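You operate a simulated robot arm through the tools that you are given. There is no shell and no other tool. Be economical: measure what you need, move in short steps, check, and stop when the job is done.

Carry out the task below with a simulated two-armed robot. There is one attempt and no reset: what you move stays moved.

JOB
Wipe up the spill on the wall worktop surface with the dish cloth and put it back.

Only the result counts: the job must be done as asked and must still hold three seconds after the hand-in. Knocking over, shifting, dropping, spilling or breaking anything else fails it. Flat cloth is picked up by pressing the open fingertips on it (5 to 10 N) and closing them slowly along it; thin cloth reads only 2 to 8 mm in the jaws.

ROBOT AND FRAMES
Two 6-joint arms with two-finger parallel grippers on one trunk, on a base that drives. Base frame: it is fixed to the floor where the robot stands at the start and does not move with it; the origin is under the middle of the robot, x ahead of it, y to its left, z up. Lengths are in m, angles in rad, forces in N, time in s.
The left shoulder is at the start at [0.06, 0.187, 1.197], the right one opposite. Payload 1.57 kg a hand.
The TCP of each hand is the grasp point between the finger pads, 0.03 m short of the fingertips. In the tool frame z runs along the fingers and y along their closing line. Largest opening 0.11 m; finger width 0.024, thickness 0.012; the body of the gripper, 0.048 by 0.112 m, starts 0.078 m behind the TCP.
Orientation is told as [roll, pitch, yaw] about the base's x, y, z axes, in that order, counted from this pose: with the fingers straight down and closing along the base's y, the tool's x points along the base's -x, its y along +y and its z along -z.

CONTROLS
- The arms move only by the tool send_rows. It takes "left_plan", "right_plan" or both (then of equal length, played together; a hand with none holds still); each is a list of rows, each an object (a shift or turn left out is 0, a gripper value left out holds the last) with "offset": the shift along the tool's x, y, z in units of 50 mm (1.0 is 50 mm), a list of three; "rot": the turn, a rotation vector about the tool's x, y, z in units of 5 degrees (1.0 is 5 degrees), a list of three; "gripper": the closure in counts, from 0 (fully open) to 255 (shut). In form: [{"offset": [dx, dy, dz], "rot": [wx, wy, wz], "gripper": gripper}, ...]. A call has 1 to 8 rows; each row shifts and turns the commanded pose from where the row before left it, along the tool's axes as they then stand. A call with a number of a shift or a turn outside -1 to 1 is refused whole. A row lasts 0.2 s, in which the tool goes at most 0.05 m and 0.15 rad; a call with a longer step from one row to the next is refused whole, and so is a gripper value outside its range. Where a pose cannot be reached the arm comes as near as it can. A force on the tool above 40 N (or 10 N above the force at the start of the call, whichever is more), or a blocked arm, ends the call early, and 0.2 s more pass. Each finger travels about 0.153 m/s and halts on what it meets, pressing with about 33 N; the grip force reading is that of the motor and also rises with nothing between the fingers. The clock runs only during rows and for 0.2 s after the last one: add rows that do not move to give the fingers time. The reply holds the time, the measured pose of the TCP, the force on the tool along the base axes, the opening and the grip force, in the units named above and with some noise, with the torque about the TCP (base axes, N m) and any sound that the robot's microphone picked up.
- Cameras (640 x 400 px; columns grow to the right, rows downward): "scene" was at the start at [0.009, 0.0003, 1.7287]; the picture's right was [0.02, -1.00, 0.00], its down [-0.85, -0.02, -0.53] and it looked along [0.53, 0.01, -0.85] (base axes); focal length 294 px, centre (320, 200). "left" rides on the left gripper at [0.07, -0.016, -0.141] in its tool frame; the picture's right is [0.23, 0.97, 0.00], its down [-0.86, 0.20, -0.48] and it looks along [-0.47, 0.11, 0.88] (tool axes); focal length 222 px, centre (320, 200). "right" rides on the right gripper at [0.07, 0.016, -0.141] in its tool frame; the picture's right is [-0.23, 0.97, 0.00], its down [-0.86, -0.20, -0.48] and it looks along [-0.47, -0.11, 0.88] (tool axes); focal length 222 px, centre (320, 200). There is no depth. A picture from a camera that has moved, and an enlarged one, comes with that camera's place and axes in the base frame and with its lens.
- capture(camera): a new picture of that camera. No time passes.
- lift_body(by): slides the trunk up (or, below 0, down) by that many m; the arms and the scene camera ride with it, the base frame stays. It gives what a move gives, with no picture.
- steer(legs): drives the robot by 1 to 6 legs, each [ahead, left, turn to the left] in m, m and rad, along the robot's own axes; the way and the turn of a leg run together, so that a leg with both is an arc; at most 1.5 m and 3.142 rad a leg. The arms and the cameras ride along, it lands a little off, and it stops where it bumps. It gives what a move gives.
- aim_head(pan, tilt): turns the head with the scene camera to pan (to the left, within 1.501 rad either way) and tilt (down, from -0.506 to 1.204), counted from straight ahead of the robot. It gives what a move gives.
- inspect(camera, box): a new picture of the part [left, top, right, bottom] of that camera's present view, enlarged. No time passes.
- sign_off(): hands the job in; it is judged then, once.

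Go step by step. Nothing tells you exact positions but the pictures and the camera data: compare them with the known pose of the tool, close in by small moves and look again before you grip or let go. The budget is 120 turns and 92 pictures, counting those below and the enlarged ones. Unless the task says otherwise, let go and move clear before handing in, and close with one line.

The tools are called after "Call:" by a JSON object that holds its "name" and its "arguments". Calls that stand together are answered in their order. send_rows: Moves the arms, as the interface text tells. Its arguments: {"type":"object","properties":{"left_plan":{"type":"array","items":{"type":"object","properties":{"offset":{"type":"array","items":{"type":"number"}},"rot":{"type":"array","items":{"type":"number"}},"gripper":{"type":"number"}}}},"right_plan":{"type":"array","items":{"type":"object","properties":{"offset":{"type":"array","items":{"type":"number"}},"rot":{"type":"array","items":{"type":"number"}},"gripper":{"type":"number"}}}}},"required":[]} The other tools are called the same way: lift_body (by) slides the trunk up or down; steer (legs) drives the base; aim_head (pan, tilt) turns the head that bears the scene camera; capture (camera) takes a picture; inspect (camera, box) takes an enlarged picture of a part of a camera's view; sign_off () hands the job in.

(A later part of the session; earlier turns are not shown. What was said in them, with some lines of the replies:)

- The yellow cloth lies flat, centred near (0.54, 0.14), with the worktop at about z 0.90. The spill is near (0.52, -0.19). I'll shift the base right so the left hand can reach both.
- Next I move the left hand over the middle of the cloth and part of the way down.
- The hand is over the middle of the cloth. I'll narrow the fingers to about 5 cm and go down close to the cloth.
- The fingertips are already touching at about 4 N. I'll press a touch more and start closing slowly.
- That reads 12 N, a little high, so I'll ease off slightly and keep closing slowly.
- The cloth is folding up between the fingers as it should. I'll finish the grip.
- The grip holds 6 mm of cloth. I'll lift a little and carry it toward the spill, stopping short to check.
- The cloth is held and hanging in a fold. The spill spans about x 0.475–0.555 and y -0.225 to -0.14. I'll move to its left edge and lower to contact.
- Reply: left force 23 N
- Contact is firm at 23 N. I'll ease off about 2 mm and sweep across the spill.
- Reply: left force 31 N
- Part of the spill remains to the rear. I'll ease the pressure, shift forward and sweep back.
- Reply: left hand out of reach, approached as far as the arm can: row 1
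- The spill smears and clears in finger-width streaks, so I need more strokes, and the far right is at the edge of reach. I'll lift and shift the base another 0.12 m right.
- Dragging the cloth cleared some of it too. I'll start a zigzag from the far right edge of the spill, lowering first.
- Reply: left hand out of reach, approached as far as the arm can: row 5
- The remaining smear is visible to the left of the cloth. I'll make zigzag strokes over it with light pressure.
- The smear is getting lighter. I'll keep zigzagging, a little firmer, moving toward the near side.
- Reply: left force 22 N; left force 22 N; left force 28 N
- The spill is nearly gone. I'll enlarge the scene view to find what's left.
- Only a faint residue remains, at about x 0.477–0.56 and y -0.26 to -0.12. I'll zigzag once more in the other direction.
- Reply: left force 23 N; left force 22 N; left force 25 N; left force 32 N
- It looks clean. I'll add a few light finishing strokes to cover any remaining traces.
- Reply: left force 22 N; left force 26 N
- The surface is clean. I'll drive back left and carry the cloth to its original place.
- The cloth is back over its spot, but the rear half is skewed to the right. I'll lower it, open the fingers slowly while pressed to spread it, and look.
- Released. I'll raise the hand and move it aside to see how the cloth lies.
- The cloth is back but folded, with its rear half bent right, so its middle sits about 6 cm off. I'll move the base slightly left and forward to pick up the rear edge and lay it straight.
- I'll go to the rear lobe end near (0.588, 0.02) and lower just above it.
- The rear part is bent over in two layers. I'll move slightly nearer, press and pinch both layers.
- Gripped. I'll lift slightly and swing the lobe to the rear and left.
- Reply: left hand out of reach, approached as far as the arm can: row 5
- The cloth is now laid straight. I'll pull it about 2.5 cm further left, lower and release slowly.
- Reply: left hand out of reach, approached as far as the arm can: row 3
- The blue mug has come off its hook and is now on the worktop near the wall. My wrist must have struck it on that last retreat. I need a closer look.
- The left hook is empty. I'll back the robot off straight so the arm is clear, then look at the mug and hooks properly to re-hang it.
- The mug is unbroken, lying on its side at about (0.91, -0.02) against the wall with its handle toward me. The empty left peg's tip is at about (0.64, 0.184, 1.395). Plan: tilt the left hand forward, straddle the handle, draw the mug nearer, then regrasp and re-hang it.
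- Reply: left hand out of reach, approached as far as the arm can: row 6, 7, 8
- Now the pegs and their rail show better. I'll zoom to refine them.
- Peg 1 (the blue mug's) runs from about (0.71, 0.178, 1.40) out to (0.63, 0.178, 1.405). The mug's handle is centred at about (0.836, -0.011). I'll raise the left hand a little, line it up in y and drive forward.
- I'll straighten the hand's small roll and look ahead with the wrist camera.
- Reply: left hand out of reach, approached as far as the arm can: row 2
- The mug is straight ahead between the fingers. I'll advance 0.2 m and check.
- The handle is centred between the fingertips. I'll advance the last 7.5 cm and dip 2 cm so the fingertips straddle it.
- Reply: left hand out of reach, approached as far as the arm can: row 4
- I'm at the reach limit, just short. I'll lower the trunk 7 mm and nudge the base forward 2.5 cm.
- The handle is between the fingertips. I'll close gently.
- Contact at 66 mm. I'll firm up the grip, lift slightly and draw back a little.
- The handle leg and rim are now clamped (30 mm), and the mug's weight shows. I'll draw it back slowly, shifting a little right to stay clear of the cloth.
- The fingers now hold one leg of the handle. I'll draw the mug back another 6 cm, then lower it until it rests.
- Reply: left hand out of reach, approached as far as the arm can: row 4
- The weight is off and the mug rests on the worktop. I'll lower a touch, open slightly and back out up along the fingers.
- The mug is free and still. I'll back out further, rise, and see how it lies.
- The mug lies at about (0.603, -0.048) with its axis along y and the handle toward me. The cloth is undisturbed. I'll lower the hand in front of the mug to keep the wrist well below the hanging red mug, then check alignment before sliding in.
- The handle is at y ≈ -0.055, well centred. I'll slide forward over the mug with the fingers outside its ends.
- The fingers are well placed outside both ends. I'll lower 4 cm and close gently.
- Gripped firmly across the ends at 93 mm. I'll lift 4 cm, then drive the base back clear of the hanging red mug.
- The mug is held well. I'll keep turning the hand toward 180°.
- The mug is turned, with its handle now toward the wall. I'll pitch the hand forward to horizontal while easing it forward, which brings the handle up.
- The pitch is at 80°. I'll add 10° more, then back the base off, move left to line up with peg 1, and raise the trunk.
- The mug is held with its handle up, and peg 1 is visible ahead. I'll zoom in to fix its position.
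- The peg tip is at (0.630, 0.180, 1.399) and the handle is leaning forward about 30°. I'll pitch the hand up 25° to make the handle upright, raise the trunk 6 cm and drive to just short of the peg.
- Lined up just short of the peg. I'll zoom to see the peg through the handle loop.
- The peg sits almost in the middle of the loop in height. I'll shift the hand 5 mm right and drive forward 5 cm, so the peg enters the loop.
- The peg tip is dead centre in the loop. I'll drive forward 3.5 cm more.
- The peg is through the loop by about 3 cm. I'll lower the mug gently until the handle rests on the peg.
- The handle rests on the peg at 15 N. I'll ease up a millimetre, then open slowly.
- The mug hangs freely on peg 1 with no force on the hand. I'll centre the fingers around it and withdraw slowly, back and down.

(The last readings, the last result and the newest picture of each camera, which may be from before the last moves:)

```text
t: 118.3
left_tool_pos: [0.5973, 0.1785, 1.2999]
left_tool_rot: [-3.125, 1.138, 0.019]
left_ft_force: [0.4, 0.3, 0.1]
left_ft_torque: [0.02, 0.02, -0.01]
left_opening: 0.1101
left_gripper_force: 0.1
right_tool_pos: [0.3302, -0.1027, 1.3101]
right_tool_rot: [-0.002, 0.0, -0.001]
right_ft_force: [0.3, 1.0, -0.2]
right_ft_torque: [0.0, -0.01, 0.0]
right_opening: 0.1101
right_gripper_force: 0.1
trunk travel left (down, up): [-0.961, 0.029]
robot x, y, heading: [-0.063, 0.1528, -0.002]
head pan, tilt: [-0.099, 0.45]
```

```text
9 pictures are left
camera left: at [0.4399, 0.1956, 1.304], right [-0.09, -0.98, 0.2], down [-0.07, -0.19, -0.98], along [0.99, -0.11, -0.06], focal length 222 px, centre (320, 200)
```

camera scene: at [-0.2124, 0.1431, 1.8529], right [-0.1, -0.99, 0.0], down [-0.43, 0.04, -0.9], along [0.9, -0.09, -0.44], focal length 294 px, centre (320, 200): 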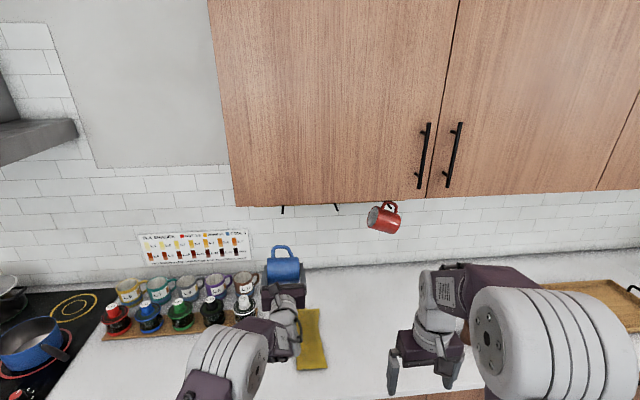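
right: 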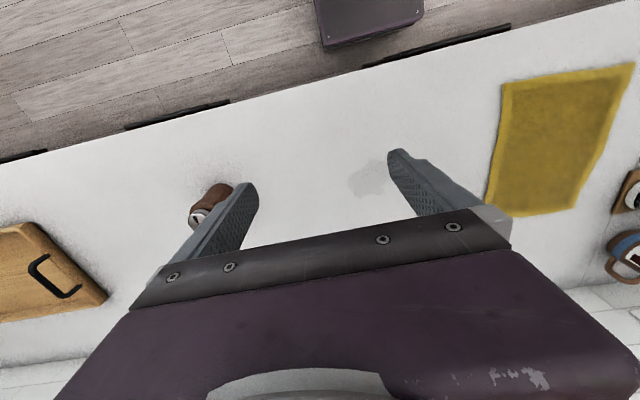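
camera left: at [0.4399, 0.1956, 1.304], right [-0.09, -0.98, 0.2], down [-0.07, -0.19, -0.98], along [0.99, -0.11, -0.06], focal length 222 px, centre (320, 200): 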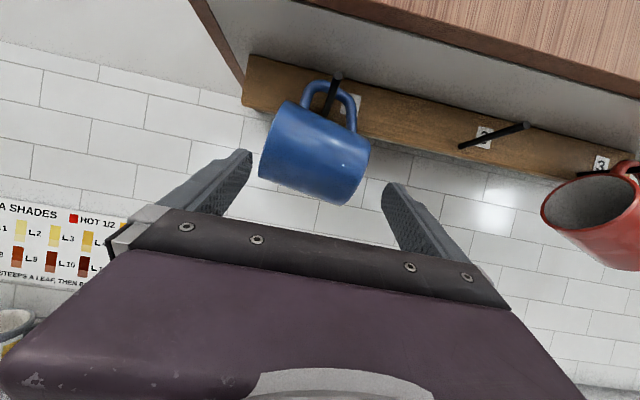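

The mug is hung and the fingers are clear. I'll drive straight back and make a final check of everything.

Call:
{"name": "steer", "arguments": {"legs": [[-0.25, 0, 0]]}}

Call:
{"name": "aim_head", "arguments": {"pan": 0.0, "tilt": 0.6}}

Call:
{"name": "capture", "arguments": {"camera": "scene"}}

Call:
{"name": "inspect", "arguments": {"camera": "scene", "box": [200, 130, 440, 290]}}

```text
t: 120.1
left_tool_pos: [0.3545, 0.1793, 1.2979]
left_tool_rot: [-3.123, 1.141, 0.016]
left_ft_force: [0.2, 0.5, 0.0]
left_ft_torque: [-0.01, -0.04, -0.01]
left_opening: 0.1099
left_gripper_force: 0.0
right_tool_pos: [0.0869, -0.1032, 1.3094]
right_tool_rot: [0.0, 0.004, -0.005]
right_ft_force: [-0.5, -0.3, -0.8]
right_ft_torque: [-0.01, 0.03, 0.02]
right_opening: 0.1101
right_gripper_force: 0.0
trunk travel left (down, up): [-0.961, 0.029]
robot x, y, heading: [-0.3113, 0.1558, -0.005]
head pan, tilt: [-0.099, 0.45]
```

```text
t: 120.8
left_tool_pos: [0.3525, 0.1797, 1.2984]
left_tool_rot: [-3.123, 1.139, 0.016]
left_ft_force: [-0.5, -0.8, -1.2]
left_ft_torque: [-0.01, 0.03, 0.02]
left_opening: 0.1102
left_gripper_force: 0.1
right_tool_pos: [0.0842, -0.101, 1.3104]
right_tool_rot: [0.002, 0.001, -0.004]
right_ft_force: [-0.4, 0.1, -0.2]
right_ft_torque: [-0.03, -0.02, 0.02]
right_opening: 0.1099
right_gripper_force: 0.1
trunk travel left (down, up): [-0.961, 0.029]
robot x, y, heading: [-0.3103, 0.1559, -0.001]
head pan, tilt: [0.0, 0.6]
```

```text
8 pictures are left
camera scene: at [-0.2801, 0.1523, 1.8974], right [0.0, -1.0, 0.0], down [-0.57, 0.0, -0.82], along [0.82, 0.0, -0.57], focal length 294 px, centre (320, 200)
```

scene: 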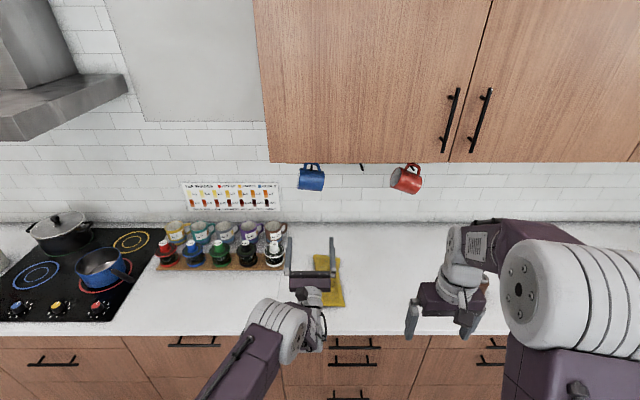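

```text
2.50 times, centred on (320, 210) of scene
camera zoom: at [-0.2801, 0.1523, 1.8974], right [0.0, -1.0, 0.0], down [-0.57, 0.0, -0.82], along [0.82, 0.0, -0.57], focal length 735 px, centre (320, 175)
```

zoom: 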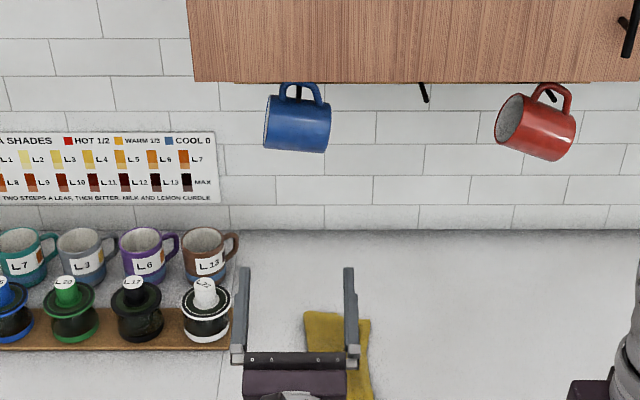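

The blue mug hangs on peg 1 again, the red mug and jars are where they were, the spill area is clean, and the cloth lies flat, folded in half, in its place. I'm handing in.

Call:
{"name": "sign_off", "arguments": {}}

```text
The job is handed in.
```

The spill is wiped up and the dish cloth is back in its place, folded lengthwise and about 3–4 cm off its original centre. While I was laying the cloth back, the arm knocked the blue mug off its hook. I hung it back on the same peg, and it looked undamaged, but that knock may still count against the job.
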